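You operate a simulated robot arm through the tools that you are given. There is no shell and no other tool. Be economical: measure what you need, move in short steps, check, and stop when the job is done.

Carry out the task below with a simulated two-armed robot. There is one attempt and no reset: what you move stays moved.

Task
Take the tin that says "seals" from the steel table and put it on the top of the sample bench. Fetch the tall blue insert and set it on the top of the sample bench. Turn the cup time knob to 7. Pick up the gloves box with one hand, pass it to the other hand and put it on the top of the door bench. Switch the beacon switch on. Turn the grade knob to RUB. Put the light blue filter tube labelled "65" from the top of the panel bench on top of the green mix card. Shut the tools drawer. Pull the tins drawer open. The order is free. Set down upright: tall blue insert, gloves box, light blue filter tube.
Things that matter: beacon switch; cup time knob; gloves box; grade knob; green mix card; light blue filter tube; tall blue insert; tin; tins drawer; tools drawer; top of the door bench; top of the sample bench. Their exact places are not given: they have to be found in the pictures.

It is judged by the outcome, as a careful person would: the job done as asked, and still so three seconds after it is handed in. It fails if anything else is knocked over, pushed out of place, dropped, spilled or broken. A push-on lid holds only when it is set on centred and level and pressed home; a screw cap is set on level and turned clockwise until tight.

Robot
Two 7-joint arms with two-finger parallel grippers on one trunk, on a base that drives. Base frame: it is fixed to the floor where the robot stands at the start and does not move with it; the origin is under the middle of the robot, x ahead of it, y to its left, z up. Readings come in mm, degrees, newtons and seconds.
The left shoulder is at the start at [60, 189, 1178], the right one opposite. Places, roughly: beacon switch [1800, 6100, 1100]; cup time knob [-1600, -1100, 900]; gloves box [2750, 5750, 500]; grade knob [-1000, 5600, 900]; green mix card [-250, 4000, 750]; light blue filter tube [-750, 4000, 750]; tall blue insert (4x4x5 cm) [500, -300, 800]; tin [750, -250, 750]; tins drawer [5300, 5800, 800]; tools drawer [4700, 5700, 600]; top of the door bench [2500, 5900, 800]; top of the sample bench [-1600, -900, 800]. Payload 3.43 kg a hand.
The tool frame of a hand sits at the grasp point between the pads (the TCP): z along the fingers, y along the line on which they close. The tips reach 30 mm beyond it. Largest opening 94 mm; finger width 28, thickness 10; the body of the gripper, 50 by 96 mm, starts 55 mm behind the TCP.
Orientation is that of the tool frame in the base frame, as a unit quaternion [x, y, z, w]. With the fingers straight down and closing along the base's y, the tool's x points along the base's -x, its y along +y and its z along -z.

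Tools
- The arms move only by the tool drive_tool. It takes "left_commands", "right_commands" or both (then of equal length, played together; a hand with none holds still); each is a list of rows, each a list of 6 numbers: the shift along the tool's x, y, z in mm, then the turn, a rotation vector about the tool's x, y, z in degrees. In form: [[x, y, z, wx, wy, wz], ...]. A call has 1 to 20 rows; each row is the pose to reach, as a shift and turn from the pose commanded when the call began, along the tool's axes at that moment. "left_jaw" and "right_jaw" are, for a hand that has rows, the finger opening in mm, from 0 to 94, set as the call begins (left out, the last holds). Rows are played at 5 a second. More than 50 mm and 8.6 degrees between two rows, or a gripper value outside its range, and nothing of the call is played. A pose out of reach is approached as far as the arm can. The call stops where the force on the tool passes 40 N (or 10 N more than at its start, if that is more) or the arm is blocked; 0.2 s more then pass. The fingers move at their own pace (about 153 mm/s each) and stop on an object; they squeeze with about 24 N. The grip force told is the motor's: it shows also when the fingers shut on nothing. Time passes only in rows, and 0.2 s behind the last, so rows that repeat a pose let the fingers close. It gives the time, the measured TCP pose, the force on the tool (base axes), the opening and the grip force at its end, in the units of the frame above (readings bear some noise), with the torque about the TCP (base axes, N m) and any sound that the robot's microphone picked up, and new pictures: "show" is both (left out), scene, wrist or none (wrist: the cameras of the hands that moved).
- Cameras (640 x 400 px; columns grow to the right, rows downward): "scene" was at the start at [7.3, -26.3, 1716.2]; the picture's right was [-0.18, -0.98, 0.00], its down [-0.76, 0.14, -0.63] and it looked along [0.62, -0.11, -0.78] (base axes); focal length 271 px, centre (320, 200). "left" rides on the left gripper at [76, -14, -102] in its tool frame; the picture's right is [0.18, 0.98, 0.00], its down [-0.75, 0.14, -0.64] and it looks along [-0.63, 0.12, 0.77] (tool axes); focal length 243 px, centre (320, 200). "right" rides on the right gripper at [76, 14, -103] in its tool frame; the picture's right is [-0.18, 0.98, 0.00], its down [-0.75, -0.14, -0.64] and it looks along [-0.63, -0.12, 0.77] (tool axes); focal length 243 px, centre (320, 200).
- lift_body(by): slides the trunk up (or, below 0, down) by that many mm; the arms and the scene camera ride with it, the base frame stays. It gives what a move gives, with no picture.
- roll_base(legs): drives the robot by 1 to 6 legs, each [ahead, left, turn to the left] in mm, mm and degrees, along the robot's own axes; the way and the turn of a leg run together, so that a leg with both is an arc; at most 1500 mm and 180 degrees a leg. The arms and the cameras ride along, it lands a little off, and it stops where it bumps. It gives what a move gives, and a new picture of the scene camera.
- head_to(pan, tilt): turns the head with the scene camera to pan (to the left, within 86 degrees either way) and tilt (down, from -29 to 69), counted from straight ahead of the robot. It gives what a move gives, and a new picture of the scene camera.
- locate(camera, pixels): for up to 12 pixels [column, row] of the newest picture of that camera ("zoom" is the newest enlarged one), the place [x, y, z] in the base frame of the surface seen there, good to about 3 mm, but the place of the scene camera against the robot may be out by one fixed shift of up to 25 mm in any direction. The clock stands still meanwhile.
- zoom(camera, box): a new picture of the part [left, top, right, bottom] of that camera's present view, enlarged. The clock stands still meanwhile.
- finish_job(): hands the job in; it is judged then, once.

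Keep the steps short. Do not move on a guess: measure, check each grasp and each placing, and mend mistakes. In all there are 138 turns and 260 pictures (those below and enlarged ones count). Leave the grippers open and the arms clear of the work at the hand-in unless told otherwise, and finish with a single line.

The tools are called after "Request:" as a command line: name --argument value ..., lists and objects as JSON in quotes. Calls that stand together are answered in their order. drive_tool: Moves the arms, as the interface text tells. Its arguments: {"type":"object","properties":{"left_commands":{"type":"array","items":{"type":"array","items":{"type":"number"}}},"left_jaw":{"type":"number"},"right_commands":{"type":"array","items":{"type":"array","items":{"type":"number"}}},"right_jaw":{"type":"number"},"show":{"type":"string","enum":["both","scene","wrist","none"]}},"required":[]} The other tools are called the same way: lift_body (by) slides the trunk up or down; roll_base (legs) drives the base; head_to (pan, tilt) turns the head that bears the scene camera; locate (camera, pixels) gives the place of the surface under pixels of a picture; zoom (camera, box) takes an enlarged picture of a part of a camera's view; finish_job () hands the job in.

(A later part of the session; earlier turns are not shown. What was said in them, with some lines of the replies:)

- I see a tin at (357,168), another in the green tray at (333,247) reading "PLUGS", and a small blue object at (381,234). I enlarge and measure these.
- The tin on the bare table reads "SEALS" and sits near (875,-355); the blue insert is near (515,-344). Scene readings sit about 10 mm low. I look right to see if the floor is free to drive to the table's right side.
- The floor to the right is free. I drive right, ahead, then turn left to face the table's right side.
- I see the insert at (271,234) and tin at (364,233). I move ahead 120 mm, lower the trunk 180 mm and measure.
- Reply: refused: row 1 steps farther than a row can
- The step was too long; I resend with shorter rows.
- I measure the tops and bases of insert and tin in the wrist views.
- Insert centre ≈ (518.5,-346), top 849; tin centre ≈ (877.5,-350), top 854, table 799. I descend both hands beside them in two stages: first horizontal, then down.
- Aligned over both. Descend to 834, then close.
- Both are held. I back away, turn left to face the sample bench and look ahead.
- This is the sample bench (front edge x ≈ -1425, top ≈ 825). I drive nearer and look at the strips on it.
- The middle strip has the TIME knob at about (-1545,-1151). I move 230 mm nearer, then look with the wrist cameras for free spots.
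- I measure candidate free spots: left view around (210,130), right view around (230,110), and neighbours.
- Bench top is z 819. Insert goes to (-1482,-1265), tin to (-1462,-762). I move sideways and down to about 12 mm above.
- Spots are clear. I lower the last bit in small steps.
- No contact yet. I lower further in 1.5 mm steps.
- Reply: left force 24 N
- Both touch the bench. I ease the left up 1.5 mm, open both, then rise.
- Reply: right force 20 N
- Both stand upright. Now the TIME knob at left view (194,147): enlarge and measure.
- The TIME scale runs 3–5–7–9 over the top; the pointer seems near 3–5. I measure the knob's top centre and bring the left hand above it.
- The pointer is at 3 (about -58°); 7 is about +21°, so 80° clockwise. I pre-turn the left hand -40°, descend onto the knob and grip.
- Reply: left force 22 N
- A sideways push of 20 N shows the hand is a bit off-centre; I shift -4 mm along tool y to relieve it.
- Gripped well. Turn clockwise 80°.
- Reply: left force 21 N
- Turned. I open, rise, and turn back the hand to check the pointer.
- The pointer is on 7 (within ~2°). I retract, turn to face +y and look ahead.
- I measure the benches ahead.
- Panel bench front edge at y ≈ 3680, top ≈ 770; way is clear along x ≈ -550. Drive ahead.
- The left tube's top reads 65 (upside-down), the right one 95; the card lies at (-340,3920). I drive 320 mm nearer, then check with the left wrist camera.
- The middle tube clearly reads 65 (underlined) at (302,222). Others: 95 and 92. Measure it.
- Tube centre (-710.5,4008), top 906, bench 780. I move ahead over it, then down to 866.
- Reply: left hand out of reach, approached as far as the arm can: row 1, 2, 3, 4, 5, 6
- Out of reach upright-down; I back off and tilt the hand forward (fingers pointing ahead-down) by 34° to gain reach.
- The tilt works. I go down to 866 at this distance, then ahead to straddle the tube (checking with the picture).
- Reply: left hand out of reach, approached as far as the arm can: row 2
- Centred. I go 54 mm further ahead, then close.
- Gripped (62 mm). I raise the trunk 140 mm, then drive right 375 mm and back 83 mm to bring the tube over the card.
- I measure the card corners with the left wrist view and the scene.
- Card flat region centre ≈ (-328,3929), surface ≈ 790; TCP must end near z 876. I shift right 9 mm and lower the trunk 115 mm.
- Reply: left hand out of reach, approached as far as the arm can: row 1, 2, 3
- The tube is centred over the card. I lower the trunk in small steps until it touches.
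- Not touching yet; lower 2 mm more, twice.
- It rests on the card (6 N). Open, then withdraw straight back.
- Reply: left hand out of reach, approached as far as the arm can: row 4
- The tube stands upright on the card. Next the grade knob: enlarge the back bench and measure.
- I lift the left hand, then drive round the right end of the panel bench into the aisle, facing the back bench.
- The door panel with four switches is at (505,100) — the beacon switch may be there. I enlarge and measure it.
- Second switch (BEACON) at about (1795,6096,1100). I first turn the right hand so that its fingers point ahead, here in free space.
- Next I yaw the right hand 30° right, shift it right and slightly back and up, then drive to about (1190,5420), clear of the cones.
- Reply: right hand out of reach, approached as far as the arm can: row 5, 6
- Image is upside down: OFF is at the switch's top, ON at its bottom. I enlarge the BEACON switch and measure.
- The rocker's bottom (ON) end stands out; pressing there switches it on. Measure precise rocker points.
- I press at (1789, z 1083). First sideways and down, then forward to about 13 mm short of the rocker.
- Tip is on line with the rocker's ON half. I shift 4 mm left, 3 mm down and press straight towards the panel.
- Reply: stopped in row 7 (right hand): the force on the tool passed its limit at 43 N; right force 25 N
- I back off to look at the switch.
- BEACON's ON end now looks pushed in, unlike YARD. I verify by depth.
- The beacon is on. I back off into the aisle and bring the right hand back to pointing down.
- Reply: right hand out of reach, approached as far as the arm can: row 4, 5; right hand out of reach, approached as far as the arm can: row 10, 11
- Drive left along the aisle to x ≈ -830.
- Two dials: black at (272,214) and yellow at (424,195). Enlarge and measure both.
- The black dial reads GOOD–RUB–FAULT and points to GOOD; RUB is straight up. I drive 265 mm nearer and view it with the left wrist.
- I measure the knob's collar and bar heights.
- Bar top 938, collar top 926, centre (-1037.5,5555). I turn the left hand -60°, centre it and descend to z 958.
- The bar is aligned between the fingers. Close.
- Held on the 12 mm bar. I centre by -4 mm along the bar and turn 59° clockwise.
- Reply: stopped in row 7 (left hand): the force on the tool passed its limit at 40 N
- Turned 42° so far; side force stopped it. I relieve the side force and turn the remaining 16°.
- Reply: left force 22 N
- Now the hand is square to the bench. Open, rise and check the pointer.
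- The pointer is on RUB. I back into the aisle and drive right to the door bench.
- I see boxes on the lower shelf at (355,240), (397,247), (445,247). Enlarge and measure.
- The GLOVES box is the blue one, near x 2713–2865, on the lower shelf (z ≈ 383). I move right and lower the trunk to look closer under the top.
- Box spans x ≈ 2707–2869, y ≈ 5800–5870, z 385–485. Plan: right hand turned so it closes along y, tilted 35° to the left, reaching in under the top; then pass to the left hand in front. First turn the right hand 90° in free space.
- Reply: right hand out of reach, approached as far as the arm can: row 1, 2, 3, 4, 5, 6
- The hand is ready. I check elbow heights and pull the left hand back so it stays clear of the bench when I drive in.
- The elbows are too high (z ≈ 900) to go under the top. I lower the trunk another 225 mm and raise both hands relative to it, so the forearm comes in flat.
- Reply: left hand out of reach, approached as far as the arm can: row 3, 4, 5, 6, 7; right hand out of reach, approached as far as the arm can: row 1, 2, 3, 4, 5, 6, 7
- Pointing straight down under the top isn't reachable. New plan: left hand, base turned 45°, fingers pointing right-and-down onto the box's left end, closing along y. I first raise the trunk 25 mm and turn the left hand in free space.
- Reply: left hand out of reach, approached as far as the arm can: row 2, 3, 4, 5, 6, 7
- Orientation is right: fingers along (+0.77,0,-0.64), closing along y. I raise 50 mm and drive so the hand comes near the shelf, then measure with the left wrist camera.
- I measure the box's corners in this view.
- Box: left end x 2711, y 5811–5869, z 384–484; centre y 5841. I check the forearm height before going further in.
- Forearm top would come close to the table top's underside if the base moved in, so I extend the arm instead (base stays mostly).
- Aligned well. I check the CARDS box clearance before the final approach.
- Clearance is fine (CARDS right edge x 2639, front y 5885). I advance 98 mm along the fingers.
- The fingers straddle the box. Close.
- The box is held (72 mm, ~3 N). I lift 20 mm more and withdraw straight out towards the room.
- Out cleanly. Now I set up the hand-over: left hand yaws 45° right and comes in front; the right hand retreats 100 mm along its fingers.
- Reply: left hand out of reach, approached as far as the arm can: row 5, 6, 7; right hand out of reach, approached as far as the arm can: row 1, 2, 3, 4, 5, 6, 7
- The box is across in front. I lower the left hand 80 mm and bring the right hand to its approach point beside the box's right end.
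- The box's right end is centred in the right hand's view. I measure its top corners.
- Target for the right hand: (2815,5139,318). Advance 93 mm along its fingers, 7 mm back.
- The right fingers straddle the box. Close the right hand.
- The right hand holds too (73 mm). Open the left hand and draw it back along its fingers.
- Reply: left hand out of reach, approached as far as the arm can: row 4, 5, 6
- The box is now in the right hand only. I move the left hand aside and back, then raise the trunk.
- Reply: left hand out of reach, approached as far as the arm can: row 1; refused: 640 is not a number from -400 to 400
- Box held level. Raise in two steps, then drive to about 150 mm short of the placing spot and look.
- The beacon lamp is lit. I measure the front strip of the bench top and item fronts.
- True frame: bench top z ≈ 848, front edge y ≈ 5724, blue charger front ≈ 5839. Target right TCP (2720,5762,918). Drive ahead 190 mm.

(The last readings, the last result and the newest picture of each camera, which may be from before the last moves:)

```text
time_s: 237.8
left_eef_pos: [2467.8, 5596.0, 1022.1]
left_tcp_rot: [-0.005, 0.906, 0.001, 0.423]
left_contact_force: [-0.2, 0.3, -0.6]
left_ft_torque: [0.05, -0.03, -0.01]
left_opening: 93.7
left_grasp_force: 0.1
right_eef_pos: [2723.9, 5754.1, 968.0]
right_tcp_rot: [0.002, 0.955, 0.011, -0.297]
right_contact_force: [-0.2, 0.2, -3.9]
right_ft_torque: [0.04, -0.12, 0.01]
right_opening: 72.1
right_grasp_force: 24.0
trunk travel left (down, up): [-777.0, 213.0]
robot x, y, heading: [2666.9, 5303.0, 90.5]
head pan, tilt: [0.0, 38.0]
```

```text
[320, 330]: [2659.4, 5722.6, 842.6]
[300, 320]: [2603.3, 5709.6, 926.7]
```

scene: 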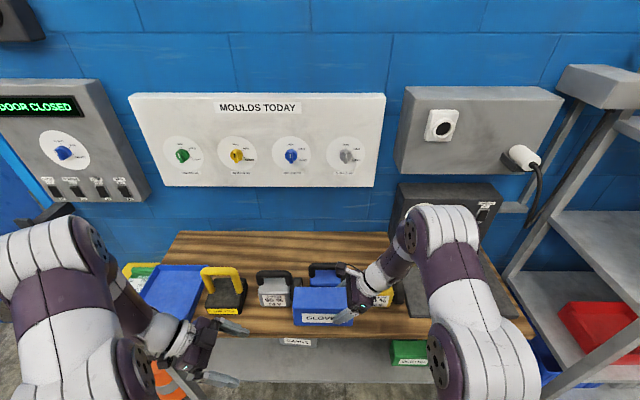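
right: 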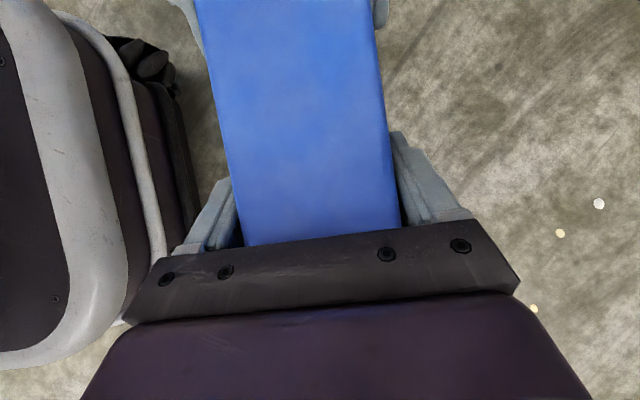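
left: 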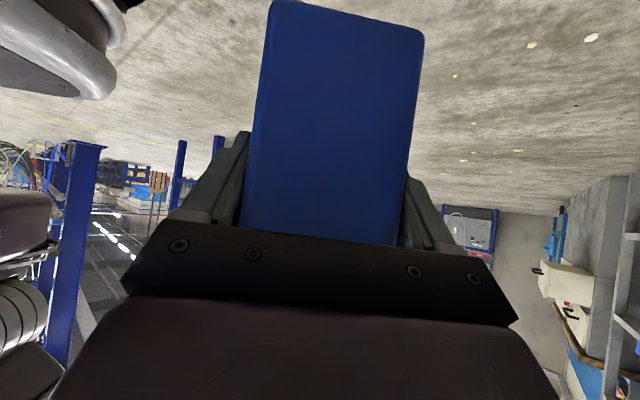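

Nudge 9 mm ahead with the arm, then lower the trunk 40 mm.

Request:
drive_tool --right_commands '[[0, 9, 0, 0, 0, 0], [0, 9, 0, 0, 0, 0]]' --show "none"

Request:
lift_body --by -40

Request:
zoom --camera "right" --box '[0, 0, 640, 400]'

Request:
zoom --camera "scene" --box '[240, 230, 440, 370]'

```text
time_s: 238.4
left_eef_pos: [2467.0, 5596.2, 1020.8]
left_tcp_rot: [-0.005, 0.906, 0.002, 0.424]
left_contact_force: [0.5, 0.0, 0.0]
left_ft_torque: [0.0, 0.02, 0.02]
left_opening: 94.3
left_grasp_force: 0.0
right_eef_pos: [2723.3, 5764.9, 967.5]
right_tcp_rot: [0.001, 0.955, 0.01, -0.297]
right_contact_force: [-0.3, 0.2, -3.3]
right_ft_torque: [-0.02, -0.15, 0.02]
right_opening: 72.1
right_grasp_force: 24.1
trunk travel left (down, up): [-777.0, 213.0]
robot x, y, heading: [2668.3, 5306.5, 90.3]
head pan, tilt: [0.0, 38.0]
```

```text
time_s: 239.2
left_eef_pos: [2466.6, 5596.0, 980.4]
left_tcp_rot: [-0.004, 0.906, 0.001, 0.424]
left_contact_force: [-0.2, -0.9, 0.8]
left_ft_torque: [0.0, -0.01, -0.01]
left_opening: 94.0
left_grasp_force: 0.1
right_eef_pos: [2723.2, 5765.0, 928.1]
right_tcp_rot: [0.0, 0.955, 0.011, -0.297]
right_contact_force: [-0.7, 0.2, -3.8]
right_ft_torque: [0.01, -0.16, 0.01]
right_opening: 72.3
right_grasp_force: 23.4
trunk travel left (down, up): [-737.0, 253.0]
robot x, y, heading: [2667.0, 5305.5, 90.3]
head pan, tilt: [0.0, 38.0]
```

```text
1.00 times, centred on (320, 200) of right (not enlarged: the box is as wide or as high as the picture)
```

zoom: 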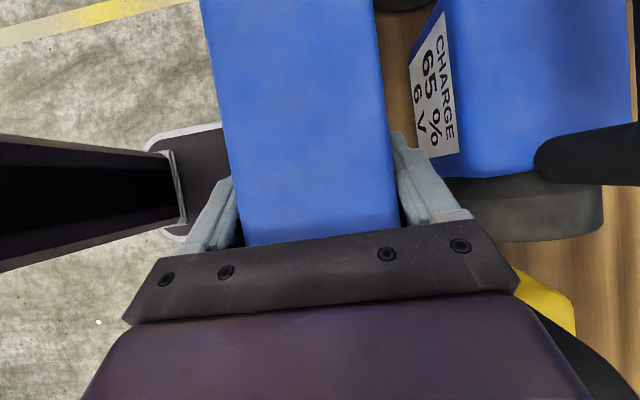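

```text
2.86 times, centred on (340, 300) of scene
```

zoom: 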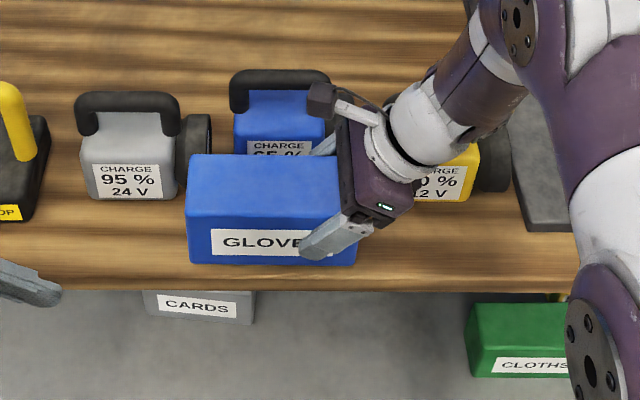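

Placement looks clear. Lower in small steps.

Request:
lift_body --by -8

Request:
lift_body --by -2

Request:
lift_body --by -2

```text
time_s: 239.8
left_eef_pos: [2466.4, 5595.9, 973.8]
left_tcp_rot: [-0.005, 0.906, 0.001, 0.423]
left_contact_force: [-0.3, 0.5, -0.1]
left_ft_torque: [-0.01, -0.03, -0.02]
left_opening: 94.2
left_grasp_force: 0.0
right_eef_pos: [2723.7, 5764.5, 919.7]
right_tcp_rot: [0.002, 0.955, 0.011, -0.298]
right_contact_force: [-0.9, 0.1, -2.7]
right_ft_torque: [0.01, -0.12, 0.02]
right_opening: 72.4
right_grasp_force: 23.6
trunk travel left (down, up): [-729.0, 261.0]
robot x, y, heading: [2665.6, 5302.9, 90.5]
head pan, tilt: [0.0, 38.0]
```

```text
time_s: 240.3
left_eef_pos: [2466.9, 5596.1, 972.8]
left_tcp_rot: [-0.005, 0.906, 0.003, 0.423]
left_contact_force: [0.6, -0.4, 0.2]
left_ft_torque: [-0.02, 0.02, 0.02]
left_opening: 94.2
left_grasp_force: 0.1
right_eef_pos: [2723.3, 5764.8, 919.6]
right_tcp_rot: [0.001, 0.955, 0.012, -0.297]
right_contact_force: [1.2, -0.9, 11.3]
right_ft_torque: [-0.49, -0.68, 0.03]
right_opening: 72.1
right_grasp_force: 24.3
trunk travel left (down, up): [-727.0, 263.0]
robot x, y, heading: [2665.4, 5306.2, 90.2]
head pan, tilt: [0.0, 38.0]
```

```text
time_s: 240.8
left_eef_pos: [2467.1, 5594.6, 968.8]
left_tcp_rot: [-0.004, 0.906, 0.001, 0.424]
left_contact_force: [-0.1, 0.9, 0.1]
left_ft_torque: [-0.01, -0.01, -0.04]
left_opening: 93.9
left_grasp_force: 0.0
right_eef_pos: [2724.2, 5764.6, 918.5]
right_tcp_rot: [0.0, 0.954, 0.013, -0.298]
right_contact_force: [-0.3, 4.4, 25.3]
right_ft_torque: [-0.56, -0.16, 0.22]
right_opening: 72.5
right_grasp_force: 23.7
trunk travel left (down, up): [-725.0, 265.0]
robot x, y, heading: [2668.0, 5301.3, 90.4]
head pan, tilt: [0.0, 38.0]
```

It rests on the bench. Ease up 1 mm, open to 83 and withdraw along the fingers.

Request:
lift_body --by 1

Request:
drive_tool --right_commands '[[0, 0, 0, 0, 0, 0], [0, 0, 0, 0, 0, 0], [0, 0, -20, 0, 0, 0], [0, 0, -50, 0, 0, 0], [0, 0, -90, 0, 0, 0], [0, 0, -100, 0, 0, 0]]' --right_jaw 83 --show "both"

```text
time_s: 241.3
left_eef_pos: [2466.5, 5595.9, 970.5]
left_tcp_rot: [-0.005, 0.906, 0.002, 0.424]
left_contact_force: [-0.2, -0.3, -0.1]
left_ft_torque: [0.01, 0.02, -0.02]
left_opening: 94.1
left_grasp_force: 0.3
right_eef_pos: [2723.5, 5764.9, 919.0]
right_tcp_rot: [0.0, 0.955, 0.012, -0.297]
right_contact_force: [-2.2, 9.1, 23.9]
right_ft_torque: [-0.24, -0.04, -0.07]
right_opening: 72.4
right_grasp_force: 23.8
trunk travel left (down, up): [-726.0, 264.0]
robot x, y, heading: [2666.2, 5303.9, 90.3]
head pan, tilt: [0.0, 38.0]
```

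```text
time_s: 242.7
left_eef_pos: [2466.8, 5597.5, 970.5]
left_tcp_rot: [-0.005, 0.906, 0.001, 0.423]
left_contact_force: [0.1, 0.6, 0.7]
left_ft_torque: [-0.03, -0.01, 0.0]
left_opening: 93.8
left_grasp_force: 0.2
right_eef_pos: [2781.8, 5762.3, 998.6]
right_tcp_rot: [0.001, 0.955, 0.01, -0.297]
right_contact_force: [-0.6, -0.2, -0.2]
right_ft_torque: [0.01, 0.01, 0.01]
right_opening: 83.1
right_grasp_force: 0.0
trunk travel left (down, up): [-726.0, 264.0]
robot x, y, heading: [2667.9, 5304.2, 90.1]
head pan, tilt: [0.0, 38.0]
```

scene: 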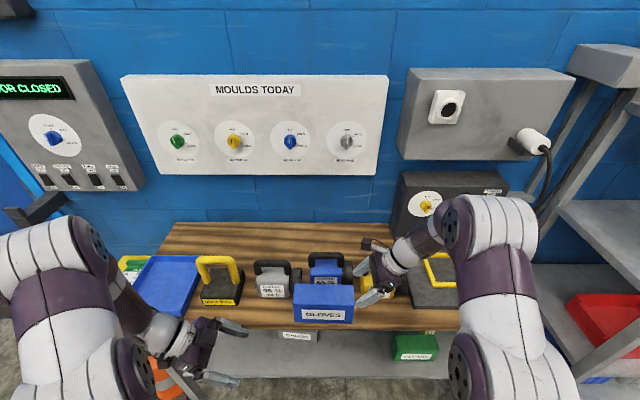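
right: 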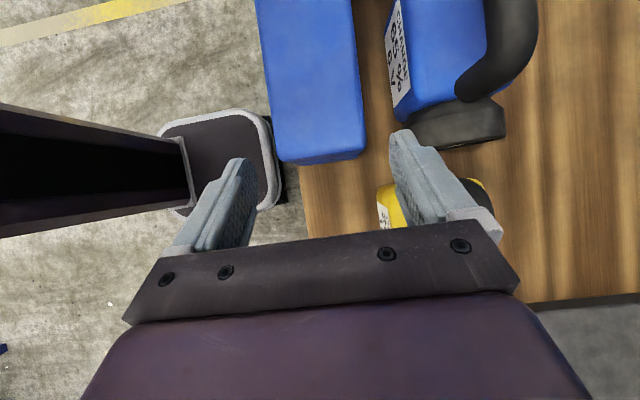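

The gloves box stands on the bench. I back off and drive right toward the drawers.

Request:
roll_base --legs '[[-550, 0, 0], [0, -1500, 0], [0, -450, 0]]'

```text
time_s: 255.3
left_eef_pos: [4449.0, 5051.6, 970.3]
left_tcp_rot: [0.004, 0.906, -0.003, 0.422]
left_contact_force: [0.5, 0.3, 0.0]
left_ft_torque: [0.0, 0.01, -0.01]
left_opening: 93.9
left_grasp_force: 0.0
right_eef_pos: [4764.8, 5212.0, 998.8]
right_tcp_rot: [0.009, 0.955, 0.013, -0.297]
right_contact_force: [-0.1, -0.4, 0.8]
right_ft_torque: [-0.03, 0.01, 0.02]
right_opening: 82.9
right_grasp_force: 0.0
trunk travel left (down, up): [-726.0, 264.0]
robot x, y, heading: [4645.2, 4757.2, 89.3]
head pan, tilt: [0.0, 38.0]
```

scene: 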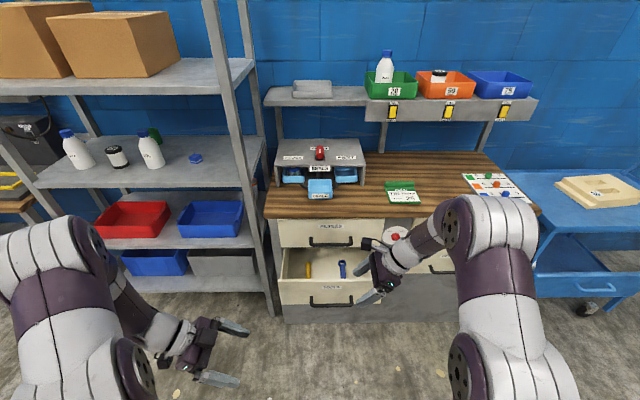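

The open drawer at (330,285) and closed ones; enlarge and measure.

Request:
zoom --camera "scene" --box '[255, 180, 555, 340]'

Request:
locate --camera "scene" --pixels '[[331, 242], [331, 302], [331, 290], [331, 275], [300, 285], [440, 268], [435, 262], [331, 232], [290, 305], [375, 300], [400, 260], [500, 210]]'

```text
2.13 times, centred on (405, 260) of scene
```

zoom: 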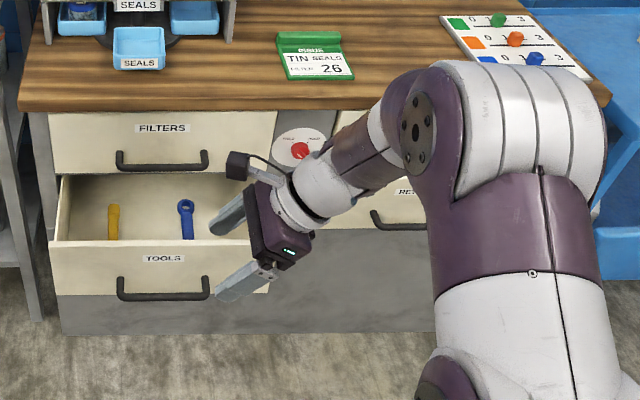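

```text
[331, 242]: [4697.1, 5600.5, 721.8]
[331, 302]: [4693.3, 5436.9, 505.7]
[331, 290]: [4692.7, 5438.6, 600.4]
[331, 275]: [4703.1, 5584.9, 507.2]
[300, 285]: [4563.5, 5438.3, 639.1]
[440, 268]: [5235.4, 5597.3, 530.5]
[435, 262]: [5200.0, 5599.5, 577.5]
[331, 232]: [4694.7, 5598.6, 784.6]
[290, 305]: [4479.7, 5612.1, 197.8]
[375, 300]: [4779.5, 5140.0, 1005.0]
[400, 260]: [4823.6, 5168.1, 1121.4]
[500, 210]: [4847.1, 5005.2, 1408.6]
```

TOOLS drawer face is at y 5437 (closed faces at 5600). I bring the right hand to point ahead with the fingers closing vertically: first un-tilt, then pitch 90°.

Request:
drive_tool --right_commands '[[-16, 0, -11, 0, -7, 0], [-33, 0, -23, 0, -14, 0], [-49, 0, -34, 0, -21, 0], [-66, 0, -46, 0, -28, 0], [-82, 0, -57, 0, -35, 0], [-82, 0, -57, 0, -35, 0]]' --right_jaw 0 --show "none"

Request:
drive_tool --right_commands '[[0, 12, 0, -8.2, 0, 0], [0, 24, 0, -16.4, 0, 0], [0, 36, 0, -24.6, 0, 0], [0, 48, 0, -32.8, 0, 0], [0, 60, 0, -41, 0, 0], [0, 72, 0, -49.2, 0, 0], [0, 84, 0, -57.4, 0, 0], [0, 96, 0, -65.6, 0, 0], [0, 108, 0, -73.8, 0, 0], [0, 120, 0, -82, 0, 0], [0, 130, 0, -90, 0, 0], [0, 130, 0, -90, 0, 0]]' --show "none"

Request:
roll_base --legs '[[-150, 0, 0.7]]'

```text
time_s: 256.7
left_eef_pos: [4448.5, 5051.1, 971.5]
left_tcp_rot: [0.003, 0.906, -0.002, 0.423]
left_contact_force: [0.0, 0.5, 0.2]
left_ft_torque: [-0.02, 0.01, -0.04]
left_opening: 93.8
left_grasp_force: 0.1
right_eef_pos: [4864.7, 5205.6, 999.5]
right_tcp_rot: [0.013, 1.0, 0.01, 0.002]
right_contact_force: [-0.2, -0.2, 0.2]
right_ft_torque: [0.0, 0.01, -0.01]
right_opening: 0.0
right_grasp_force: 24.3
trunk travel left (down, up): [-726.0, 264.0]
robot x, y, heading: [4646.8, 4754.5, 89.2]
head pan, tilt: [0.0, 38.0]
```

```text
time_s: 259.3
left_eef_pos: [4447.8, 5049.4, 971.2]
left_tcp_rot: [0.005, 0.906, -0.002, 0.424]
left_contact_force: [-0.9, -0.7, -0.7]
left_ft_torque: [0.0, -0.05, 0.02]
left_opening: 94.0
left_grasp_force: 0.2
right_eef_pos: [4922.6, 5375.6, 1024.4]
right_tcp_rot: [0.0, 0.7, 0.714, 0.005]
right_contact_force: [0.7, -0.3, 0.5]
right_ft_torque: [0.01, 0.0, 0.04]
right_opening: 0.0
right_grasp_force: 24.0
right hand out of reach, approached as far as the arm can: row 6, 7, 8, 9, 10, 11, 12
trunk travel left (down, up): [-726.0, 264.0]
robot x, y, heading: [4642.6, 4757.1, 89.0]
head pan, tilt: [0.0, 38.0]
```

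```text
time_s: 260.7
left_eef_pos: [4444.8, 4901.6, 970.7]
left_tcp_rot: [-0.002, 0.906, 0.0, 0.423]
left_contact_force: [0.1, -0.2, -0.9]
left_ft_torque: [0.0, -0.02, 0.04]
left_opening: 94.0
left_grasp_force: 0.1
right_eef_pos: [4915.1, 5234.8, 1023.5]
right_tcp_rot: [-0.002, 0.702, 0.713, 0.003]
right_contact_force: [-0.4, -1.1, 0.2]
right_ft_torque: [-0.01, 0.03, -0.01]
right_opening: 0.0
right_grasp_force: 24.1
trunk travel left (down, up): [-726.0, 264.0]
robot x, y, heading: [4640.4, 4609.2, 89.7]
head pan, tilt: [0.0, 38.0]
```

scene: 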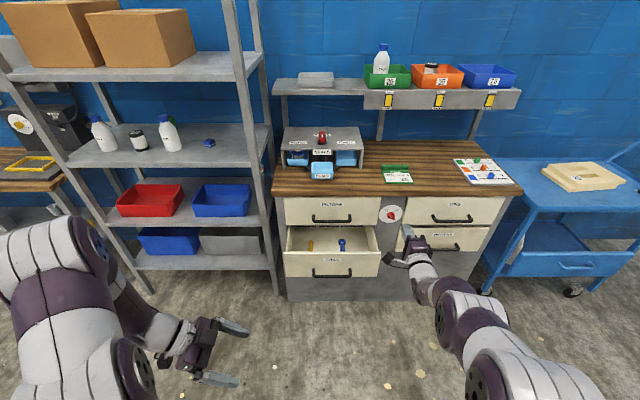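

The right hand points ahead. Identify the TINS drawer on the right column and measure both.

Request:
zoom --camera "scene" --box '[270, 180, 530, 310]'

Request:
locate --camera "zoom" --pixels '[[430, 95], [415, 100], [490, 95], [440, 88], [440, 75], [455, 150], [150, 225], [150, 210], [150, 195], [60, 200], [250, 200], [440, 40]]'

```text
2.46 times, centred on (400, 245) of scene
```

zoom: 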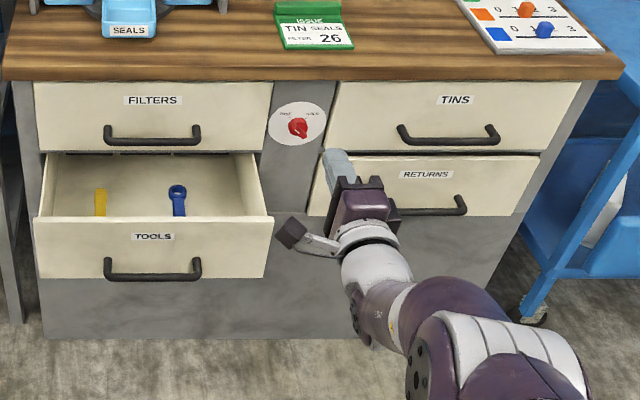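

```text
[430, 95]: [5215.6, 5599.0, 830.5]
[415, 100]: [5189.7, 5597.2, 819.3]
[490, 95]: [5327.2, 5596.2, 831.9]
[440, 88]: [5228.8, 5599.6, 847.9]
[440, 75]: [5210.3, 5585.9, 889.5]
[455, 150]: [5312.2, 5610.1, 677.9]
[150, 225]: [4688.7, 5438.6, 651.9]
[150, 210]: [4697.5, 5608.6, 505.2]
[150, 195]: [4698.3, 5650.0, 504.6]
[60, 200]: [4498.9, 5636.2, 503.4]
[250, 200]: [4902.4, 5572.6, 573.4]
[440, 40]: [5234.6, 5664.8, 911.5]
```

TINS is top right. Measure its handle bar and the TOOLS face and handle.

Request:
locate --camera "zoom" --pixels '[[450, 140], [430, 140], [475, 139], [403, 130], [493, 130], [450, 148], [450, 128], [150, 277], [110, 262], [150, 250], [60, 250], [250, 245]]'

```text
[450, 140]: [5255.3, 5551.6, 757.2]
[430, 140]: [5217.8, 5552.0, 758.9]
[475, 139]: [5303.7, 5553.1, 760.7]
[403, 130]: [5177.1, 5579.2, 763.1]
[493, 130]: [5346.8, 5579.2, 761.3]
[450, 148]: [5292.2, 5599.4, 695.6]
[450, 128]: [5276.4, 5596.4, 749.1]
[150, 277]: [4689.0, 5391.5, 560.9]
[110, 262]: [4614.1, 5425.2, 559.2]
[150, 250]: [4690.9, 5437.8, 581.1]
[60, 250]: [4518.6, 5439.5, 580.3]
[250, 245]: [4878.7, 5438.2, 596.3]
```

First shut TOOLS: lower the trunk 400 mm, shift left 218 mm and approach to just before the face.

Request:
lift_body --by -400

Request:
roll_base --legs '[[0, 216, 0.3], [140, 0, 0]]'

```text
time_s: 264.5
left_eef_pos: [4444.4, 4903.1, 570.7]
left_tcp_rot: [0.0, 0.906, -0.001, 0.423]
left_contact_force: [0.1, -0.9, 0.5]
left_ft_torque: [0.0, -0.01, -0.01]
left_opening: 93.9
left_grasp_force: 0.0
right_eef_pos: [4914.7, 5233.7, 624.0]
right_tcp_rot: [-0.002, 0.702, 0.712, 0.002]
right_contact_force: [-0.3, -0.3, 0.6]
right_ft_torque: [0.02, 0.02, 0.01]
right_opening: 0.0
right_grasp_force: 24.1
trunk travel left (down, up): [-326.0, 664.0]
robot x, y, heading: [4641.7, 4604.9, 89.9]
head pan, tilt: [0.0, 38.0]
```

```text
time_s: 267.1
left_eef_pos: [4226.6, 5040.1, 570.6]
left_tcp_rot: [-0.004, 0.906, 0.002, 0.423]
left_contact_force: [0.1, -0.3, 0.4]
left_ft_torque: [0.01, -0.01, 0.01]
left_opening: 94.1
left_grasp_force: 0.1
right_eef_pos: [4694.8, 5372.9, 623.1]
right_tcp_rot: [-0.006, 0.702, 0.713, 0.0]
right_contact_force: [-0.8, 0.8, -0.4]
right_ft_torque: [0.03, -0.02, 0.0]
right_opening: 0.0
right_grasp_force: 24.1
trunk travel left (down, up): [-326.0, 664.0]
robot x, y, heading: [4424.2, 4746.8, 90.3]
head pan, tilt: [0.0, 38.0]
```

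scene: 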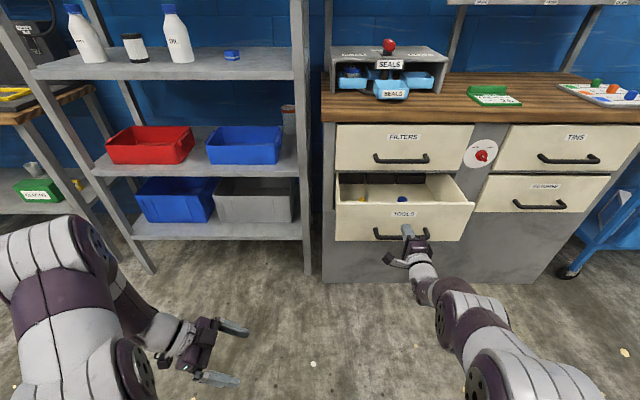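

Tip is before the face above the handle. Drive ahead 195 mm to push the drawer in.

Request:
roll_base --legs '[[195, 0, 0]]'

Request:
locate --camera "scene" --pixels '[[400, 215], [360, 215], [450, 215], [360, 160], [540, 150]]'

```text
time_s: 268.7
left_eef_pos: [4226.9, 5233.7, 570.7]
left_tcp_rot: [-0.003, 0.906, 0.001, 0.423]
left_contact_force: [-0.2, -0.3, 0.8]
left_ft_torque: [-0.02, -0.01, 0.02]
left_opening: 93.8
left_grasp_force: 0.1
right_eef_pos: [4695.4, 5568.1, 622.4]
right_tcp_rot: [-0.004, 0.701, 0.713, 0.001]
right_contact_force: [-0.3, -0.4, 0.0]
right_ft_torque: [0.0, -0.01, -0.02]
right_opening: 0.0
right_grasp_force: 23.4
trunk travel left (down, up): [-326.0, 664.0]
robot x, y, heading: [4424.1, 4940.8, 90.3]
head pan, tilt: [0.0, 38.0]
```

scene: 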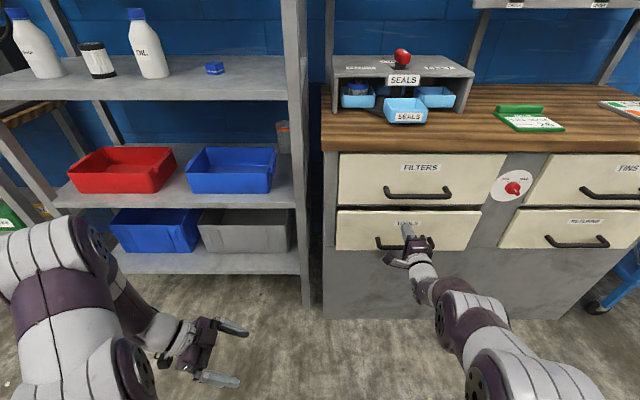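

```text
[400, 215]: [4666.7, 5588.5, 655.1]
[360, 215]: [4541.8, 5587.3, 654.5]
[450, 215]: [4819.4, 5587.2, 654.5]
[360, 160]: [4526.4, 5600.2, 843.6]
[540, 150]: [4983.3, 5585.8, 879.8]
```

12 mm remain (5588 vs 5600). Push with the arm in small steps.

Request:
drive_tool --right_commands '[[0, 0, 5, 0, 0, 0], [0, 0, 9, 0, 0, 0], [0, 0, 12, 0, 0, 0], [0, 0, 14, 0, 0, 0], [0, 0, 16, 0, 0, 0], [0, 0, 18, 0, 0, 0], [0, 0, 18, 0, 0, 0]]' --show "scene"

Request:
locate --camera "scene" --pixels '[[400, 215], [360, 215], [450, 220], [360, 160], [440, 180]]'

```text
time_s: 270.1
left_eef_pos: [4226.9, 5232.4, 572.0]
left_tcp_rot: [-0.003, 0.906, 0.002, 0.423]
left_contact_force: [-0.2, 0.5, -0.7]
left_ft_torque: [-0.02, 0.0, 0.01]
left_opening: 94.2
left_grasp_force: 0.0
right_eef_pos: [4695.0, 5582.6, 623.3]
right_tcp_rot: [-0.005, 0.702, 0.712, -0.001]
right_contact_force: [-3.8, -21.7, 9.4]
right_ft_torque: [0.22, -0.08, -0.17]
right_opening: 0.0
right_grasp_force: 24.5
trunk travel left (down, up): [-326.0, 664.0]
robot x, y, heading: [4422.5, 4940.9, 90.2]
head pan, tilt: [0.0, 38.0]
stopped in row 7 (right hand): the force on the tool passed its limit at 41 N (the readings are from after the stop); the commanded pose is now the measured one
```

scene: 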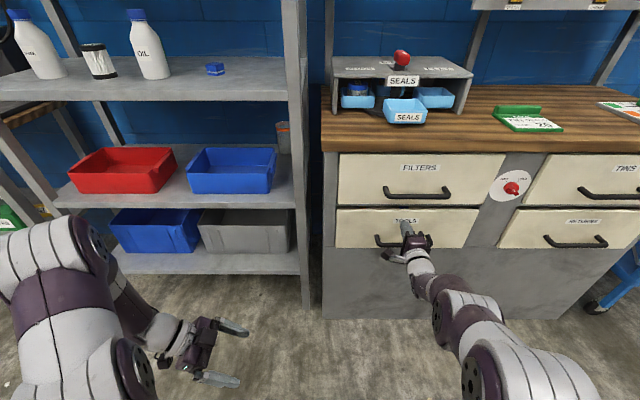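

```text
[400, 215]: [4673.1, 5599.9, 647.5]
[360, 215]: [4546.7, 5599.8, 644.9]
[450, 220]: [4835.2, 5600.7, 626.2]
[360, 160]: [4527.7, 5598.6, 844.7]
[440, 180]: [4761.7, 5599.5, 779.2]
```

TOOLS is shut (face flush at 5600). I back off 170 mm, raise 140 mm and drive right to the TINS handle.

Request:
roll_base --legs '[[-170, 0, 0], [0, -570, 0]]'

Request:
lift_body --by 142

Request:
drive_tool --right_commands '[[0, 0, 0, 0, 0, 0]]' --right_jaw 60 --show "both"

```text
time_s: 274.4
left_eef_pos: [4784.2, 5065.5, 569.1]
left_tcp_rot: [-0.004, 0.906, 0.001, 0.424]
left_contact_force: [-0.4, -0.5, 0.1]
left_ft_torque: [-0.01, 0.04, 0.05]
left_opening: 94.0
left_grasp_force: 0.1
right_eef_pos: [5252.2, 5415.9, 620.5]
right_tcp_rot: [-0.005, 0.704, 0.71, -0.001]
right_contact_force: [0.5, 0.2, -0.4]
right_ft_torque: [0.02, 0.02, -0.01]
right_opening: 0.1
right_grasp_force: 24.1
trunk travel left (down, up): [-326.0, 664.0]
robot x, y, heading: [4983.1, 4770.6, 90.1]
head pan, tilt: [0.0, 38.0]
```

scene: 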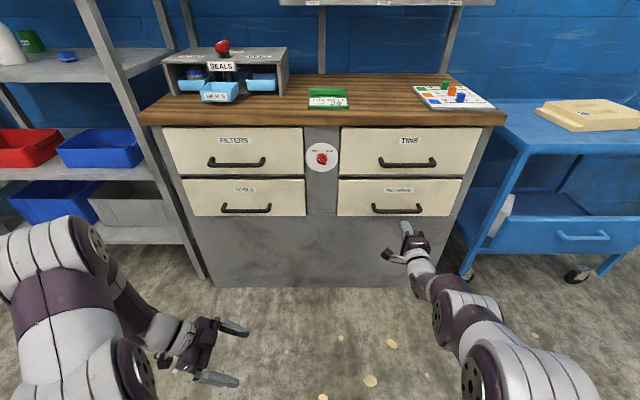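

```text
time_s: 276.1
left_eef_pos: [4782.6, 5064.6, 713.3]
left_tcp_rot: [-0.004, 0.906, 0.001, 0.423]
left_contact_force: [0.0, 0.1, -0.4]
left_ft_torque: [-0.02, -0.02, 0.0]
left_opening: 93.8
left_grasp_force: 0.1
right_eef_pos: [5250.9, 5416.9, 764.0]
right_tcp_rot: [-0.005, 0.704, 0.71, 0.0]
right_contact_force: [0.0, 0.6, 0.3]
right_ft_torque: [0.04, -0.01, -0.01]
right_opening: 0.1
right_grasp_force: 24.4
trunk travel left (down, up): [-468.0, 522.0]
robot x, y, heading: [4982.8, 4774.9, 89.8]
head pan, tilt: [0.0, 38.0]
```

```text
time_s: 276.4
left_eef_pos: [4782.6, 5064.7, 712.9]
left_tcp_rot: [-0.004, 0.906, 0.001, 0.423]
left_contact_force: [-0.5, 0.2, 0.1]
left_ft_torque: [0.03, 0.02, 0.0]
left_opening: 94.0
left_grasp_force: 0.0
right_eef_pos: [5251.9, 5415.4, 762.3]
right_tcp_rot: [-0.004, 0.704, 0.71, 0.0]
right_contact_force: [0.4, -0.1, -0.5]
right_ft_torque: [-0.01, 0.02, 0.02]
right_opening: 59.9
right_grasp_force: 0.1
trunk travel left (down, up): [-468.0, 522.0]
robot x, y, heading: [4981.8, 4774.4, 90.2]
head pan, tilt: [0.0, 38.0]
```

scene: 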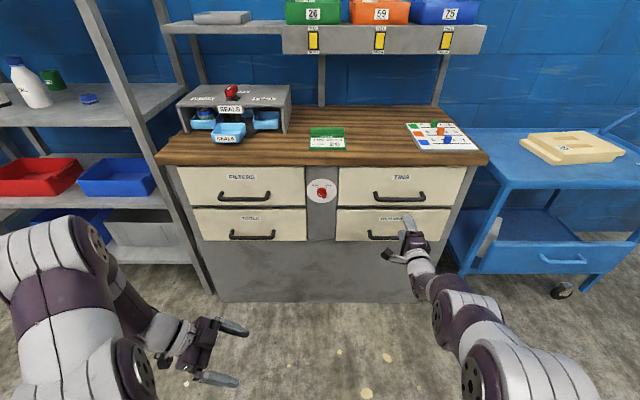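
right: 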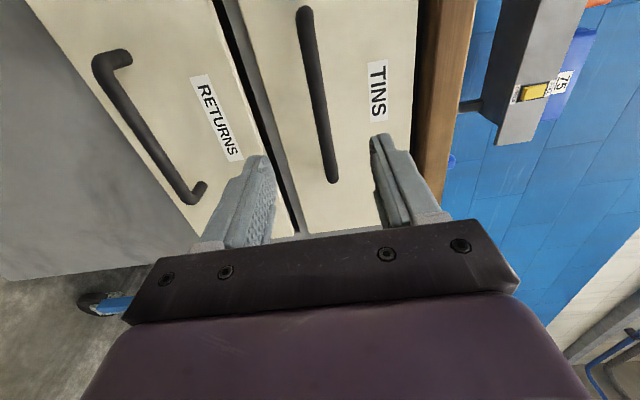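

The TINS handle lies between the fingers in the wrist view. Measure.

Request:
locate --camera "right" --pixels '[[314, 90], [322, 140], [308, 40], [330, 170], [305, 15], [350, 100], [390, 60], [425, 130]]'

```text
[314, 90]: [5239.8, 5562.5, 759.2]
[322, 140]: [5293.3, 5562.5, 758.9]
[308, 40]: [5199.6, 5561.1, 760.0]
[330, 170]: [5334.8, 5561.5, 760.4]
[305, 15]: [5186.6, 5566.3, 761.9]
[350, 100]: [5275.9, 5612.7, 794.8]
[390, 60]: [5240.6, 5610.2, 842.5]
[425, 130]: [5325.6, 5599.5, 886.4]
```

Bar at y 5562–5574, z 760, x centre 5263; face at 5612. Drive ahead 140 mm and a little right, then fine-tune.

Request:
roll_base --legs '[[140, -10, 0]]'

```text
time_s: 277.8
left_eef_pos: [4793.2, 5203.5, 712.3]
left_tcp_rot: [-0.003, 0.906, 0.0, 0.423]
left_contact_force: [-0.3, 0.8, -0.5]
left_ft_torque: [0.0, -0.04, 0.0]
left_opening: 93.9
left_grasp_force: 0.1
right_eef_pos: [5263.2, 5550.8, 761.8]
right_tcp_rot: [-0.003, 0.704, 0.71, 0.001]
right_contact_force: [1.1, 0.5, -0.8]
right_ft_torque: [0.0, 0.02, -0.01]
right_opening: 59.8
right_grasp_force: 0.0
trunk travel left (down, up): [-468.0, 522.0]
robot x, y, heading: [4990.1, 4911.3, 89.7]
head pan, tilt: [0.0, 38.0]
```

scene: 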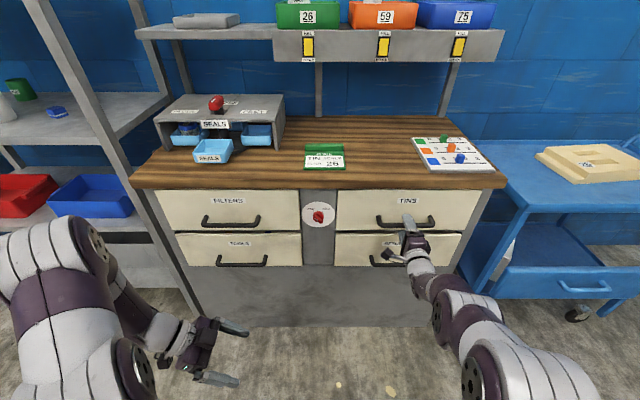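

19 mm further along the fingers, 2 mm down, then close on the bar.

Request:
drive_tool --right_commands '[[0, -2, 8, 0, 0, 0], [0, -2, 14, 0, 0, 0], [0, -2, 19, 0, 0, 0], [0, -2, 19, 0, 0, 0]]' --show "wrist"

Request:
drive_tool --right_commands '[[0, 0, 0, 0, 0, 0], [0, 0, 0, 0, 0, 0], [0, 0, 0, 0, 0, 0], [0, 0, 0, 0, 0, 0]]' --right_jaw 0 --show "wrist"

```text
time_s: 278.8
left_eef_pos: [4793.6, 5202.7, 713.1]
left_tcp_rot: [-0.001, 0.906, 0.0, 0.424]
left_contact_force: [-0.7, -0.3, -0.1]
left_ft_torque: [0.01, -0.03, 0.01]
left_opening: 94.2
left_grasp_force: 0.2
right_eef_pos: [5263.2, 5570.2, 762.2]
right_tcp_rot: [-0.004, 0.704, 0.71, 0.001]
right_contact_force: [0.4, 0.0, -0.1]
right_ft_torque: [-0.01, 0.03, 0.03]
right_opening: 59.9
right_grasp_force: 0.0
trunk travel left (down, up): [-468.0, 522.0]
robot x, y, heading: [4992.1, 4906.2, 89.9]
head pan, tilt: [0.0, 38.0]
```

right: 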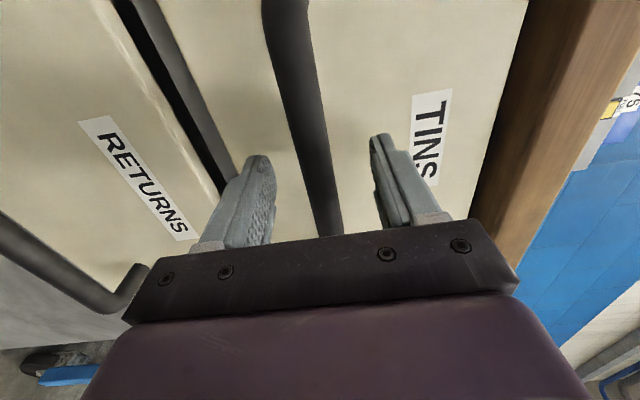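

```text
time_s: 279.8
left_eef_pos: [4793.3, 5201.8, 712.6]
left_tcp_rot: [-0.003, 0.906, 0.001, 0.424]
left_contact_force: [-0.6, 0.5, 0.1]
left_ft_torque: [0.0, 0.0, 0.01]
left_opening: 94.1
left_grasp_force: 0.1
right_eef_pos: [5262.0, 5571.0, 760.4]
right_tcp_rot: [-0.005, 0.704, 0.711, 0.002]
right_contact_force: [1.1, 0.8, 3.7]
right_ft_torque: [-0.01, 0.44, 0.02]
right_opening: 20.2
right_grasp_force: 45.3
trunk travel left (down, up): [-468.0, 522.0]
robot x, y, heading: [4992.3, 4907.5, 89.9]
head pan, tilt: [0.0, 38.0]
```

right: 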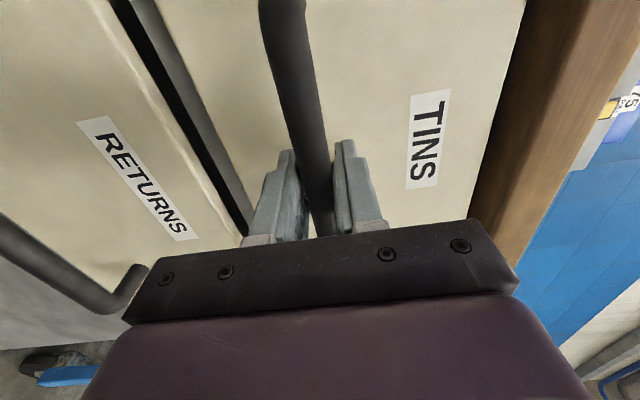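

The bar is gripped. Pull by driving back 190 mm.

Request:
roll_base --legs '[[-190, 0, 0]]'

Request:
locate --camera "scene" --pixels '[[385, 235], [400, 225], [360, 225], [440, 225], [240, 210]]'

```text
time_s: 281.3
left_eef_pos: [4793.2, 5007.3, 712.1]
left_tcp_rot: [-0.001, 0.906, 0.001, 0.424]
left_contact_force: [-0.2, -0.4, -0.9]
left_ft_torque: [-0.02, 0.01, 0.0]
left_opening: 94.0
left_grasp_force: 0.0
right_eef_pos: [5262.5, 5376.5, 761.8]
right_tcp_rot: [-0.003, 0.703, 0.711, 0.001]
right_contact_force: [-2.7, -1.1, 6.1]
right_ft_torque: [-0.01, 0.44, -0.06]
right_opening: 20.1
right_grasp_force: 44.5
trunk travel left (down, up): [-468.0, 522.0]
robot x, y, heading: [4988.3, 4713.6, 90.1]
head pan, tilt: [0.0, 38.0]
```

scene: 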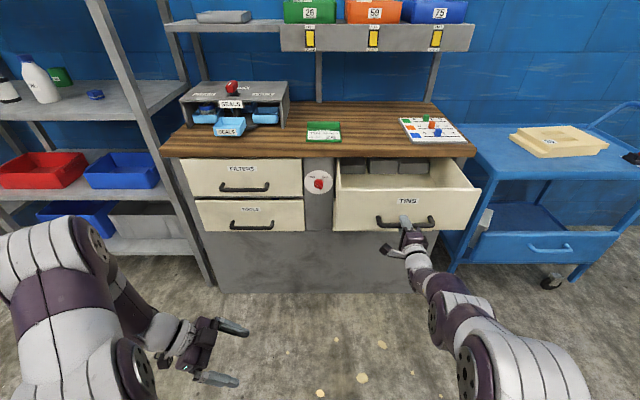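

```text
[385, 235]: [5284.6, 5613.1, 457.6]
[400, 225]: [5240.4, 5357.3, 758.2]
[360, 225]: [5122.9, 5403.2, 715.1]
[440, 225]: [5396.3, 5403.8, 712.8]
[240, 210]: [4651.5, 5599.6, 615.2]
```

Open about 197 mm. I pull 60 mm more to be sure, watching the force.

Request:
roll_base --legs '[[-60, 0, 0]]'

Request:
locate --camera "scene" --pixels '[[360, 225], [440, 225], [240, 205]]'

```text
time_s: 282.3
left_eef_pos: [4793.5, 4947.8, 712.5]
left_tcp_rot: [-0.002, 0.906, 0.001, 0.424]
left_contact_force: [-1.0, 0.0, -0.2]
left_ft_torque: [-0.01, 0.01, 0.01]
left_opening: 93.9
left_grasp_force: 0.1
right_eef_pos: [5262.2, 5315.5, 761.3]
right_tcp_rot: [-0.004, 0.704, 0.711, 0.002]
right_contact_force: [-1.1, -1.3, 4.2]
right_ft_torque: [-0.04, 0.39, 0.05]
right_opening: 20.1
right_grasp_force: 44.7
trunk travel left (down, up): [-468.0, 522.0]
robot x, y, heading: [4991.5, 4655.2, 90.0]
head pan, tilt: [0.0, 38.0]
```

scene: 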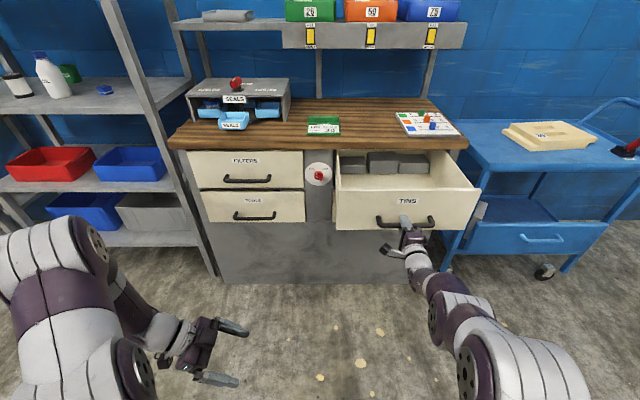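

```text
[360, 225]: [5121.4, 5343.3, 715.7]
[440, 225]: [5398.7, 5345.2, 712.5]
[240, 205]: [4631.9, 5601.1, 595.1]
```

Open 257 mm; enough. Release the bar and back away straight.

Request:
drive_tool --right_commands '[[0, 0, 0, 0, 0, 0], [0, 0, 0, 0, 0, 0], [0, 0, 0, 0, 0, 0]]' --right_jaw 60 --show "none"

Request:
roll_base --legs '[[-200, 0, 0]]'

Request:
zoom --camera "scene" --box '[150, 60, 550, 300]'

```text
time_s: 283.1
left_eef_pos: [4793.1, 4948.5, 713.9]
left_tcp_rot: [-0.002, 0.906, 0.0, 0.424]
left_contact_force: [-0.1, -0.4, -0.1]
left_ft_torque: [0.01, -0.01, 0.0]
left_opening: 93.9
left_grasp_force: 0.0
right_eef_pos: [5262.2, 5317.0, 761.0]
right_tcp_rot: [-0.004, 0.704, 0.71, 0.002]
right_contact_force: [0.1, -0.5, -0.2]
right_ft_torque: [-0.05, 0.0, -0.01]
right_opening: 60.0
right_grasp_force: 0.1
trunk travel left (down, up): [-468.0, 522.0]
robot x, y, heading: [4994.1, 4653.1, 89.8]
head pan, tilt: [0.0, 38.0]
```

```text
time_s: 284.7
left_eef_pos: [4793.0, 4747.8, 713.6]
left_tcp_rot: [-0.004, 0.906, 0.002, 0.424]
left_contact_force: [1.1, 0.7, -0.1]
left_ft_torque: [-0.01, 0.02, 0.0]
left_opening: 94.2
left_grasp_force: 0.1
right_eef_pos: [5260.7, 5118.2, 762.0]
right_tcp_rot: [-0.006, 0.704, 0.711, 0.0]
right_contact_force: [-0.5, 0.2, 0.6]
right_ft_torque: [-0.04, 0.0, -0.02]
right_opening: 59.9
right_grasp_force: 0.1
trunk travel left (down, up): [-468.0, 522.0]
robot x, y, heading: [4989.6, 4455.4, 90.1]
head pan, tilt: [0.0, 38.0]
```

scene: 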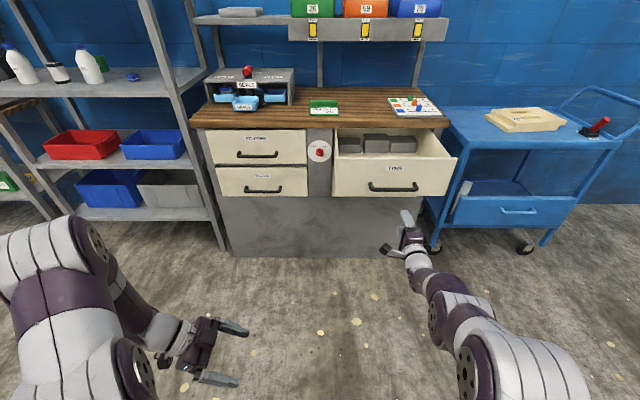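

```text
1.60 times, centred on (350, 180) of scene
```

zoom: 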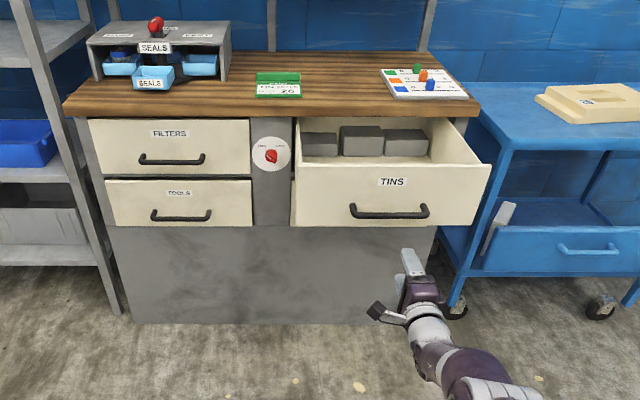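

TOOLS is shut, TINS is open, and every other item was checked when I did it. The grippers are open and the arms are clear. I hand in.

Request:
finish_job

```text
The job is handed in.
```

All nine tasks were done as asked and checked in the pictures, and the job is handed in; the judge's result has not come back.
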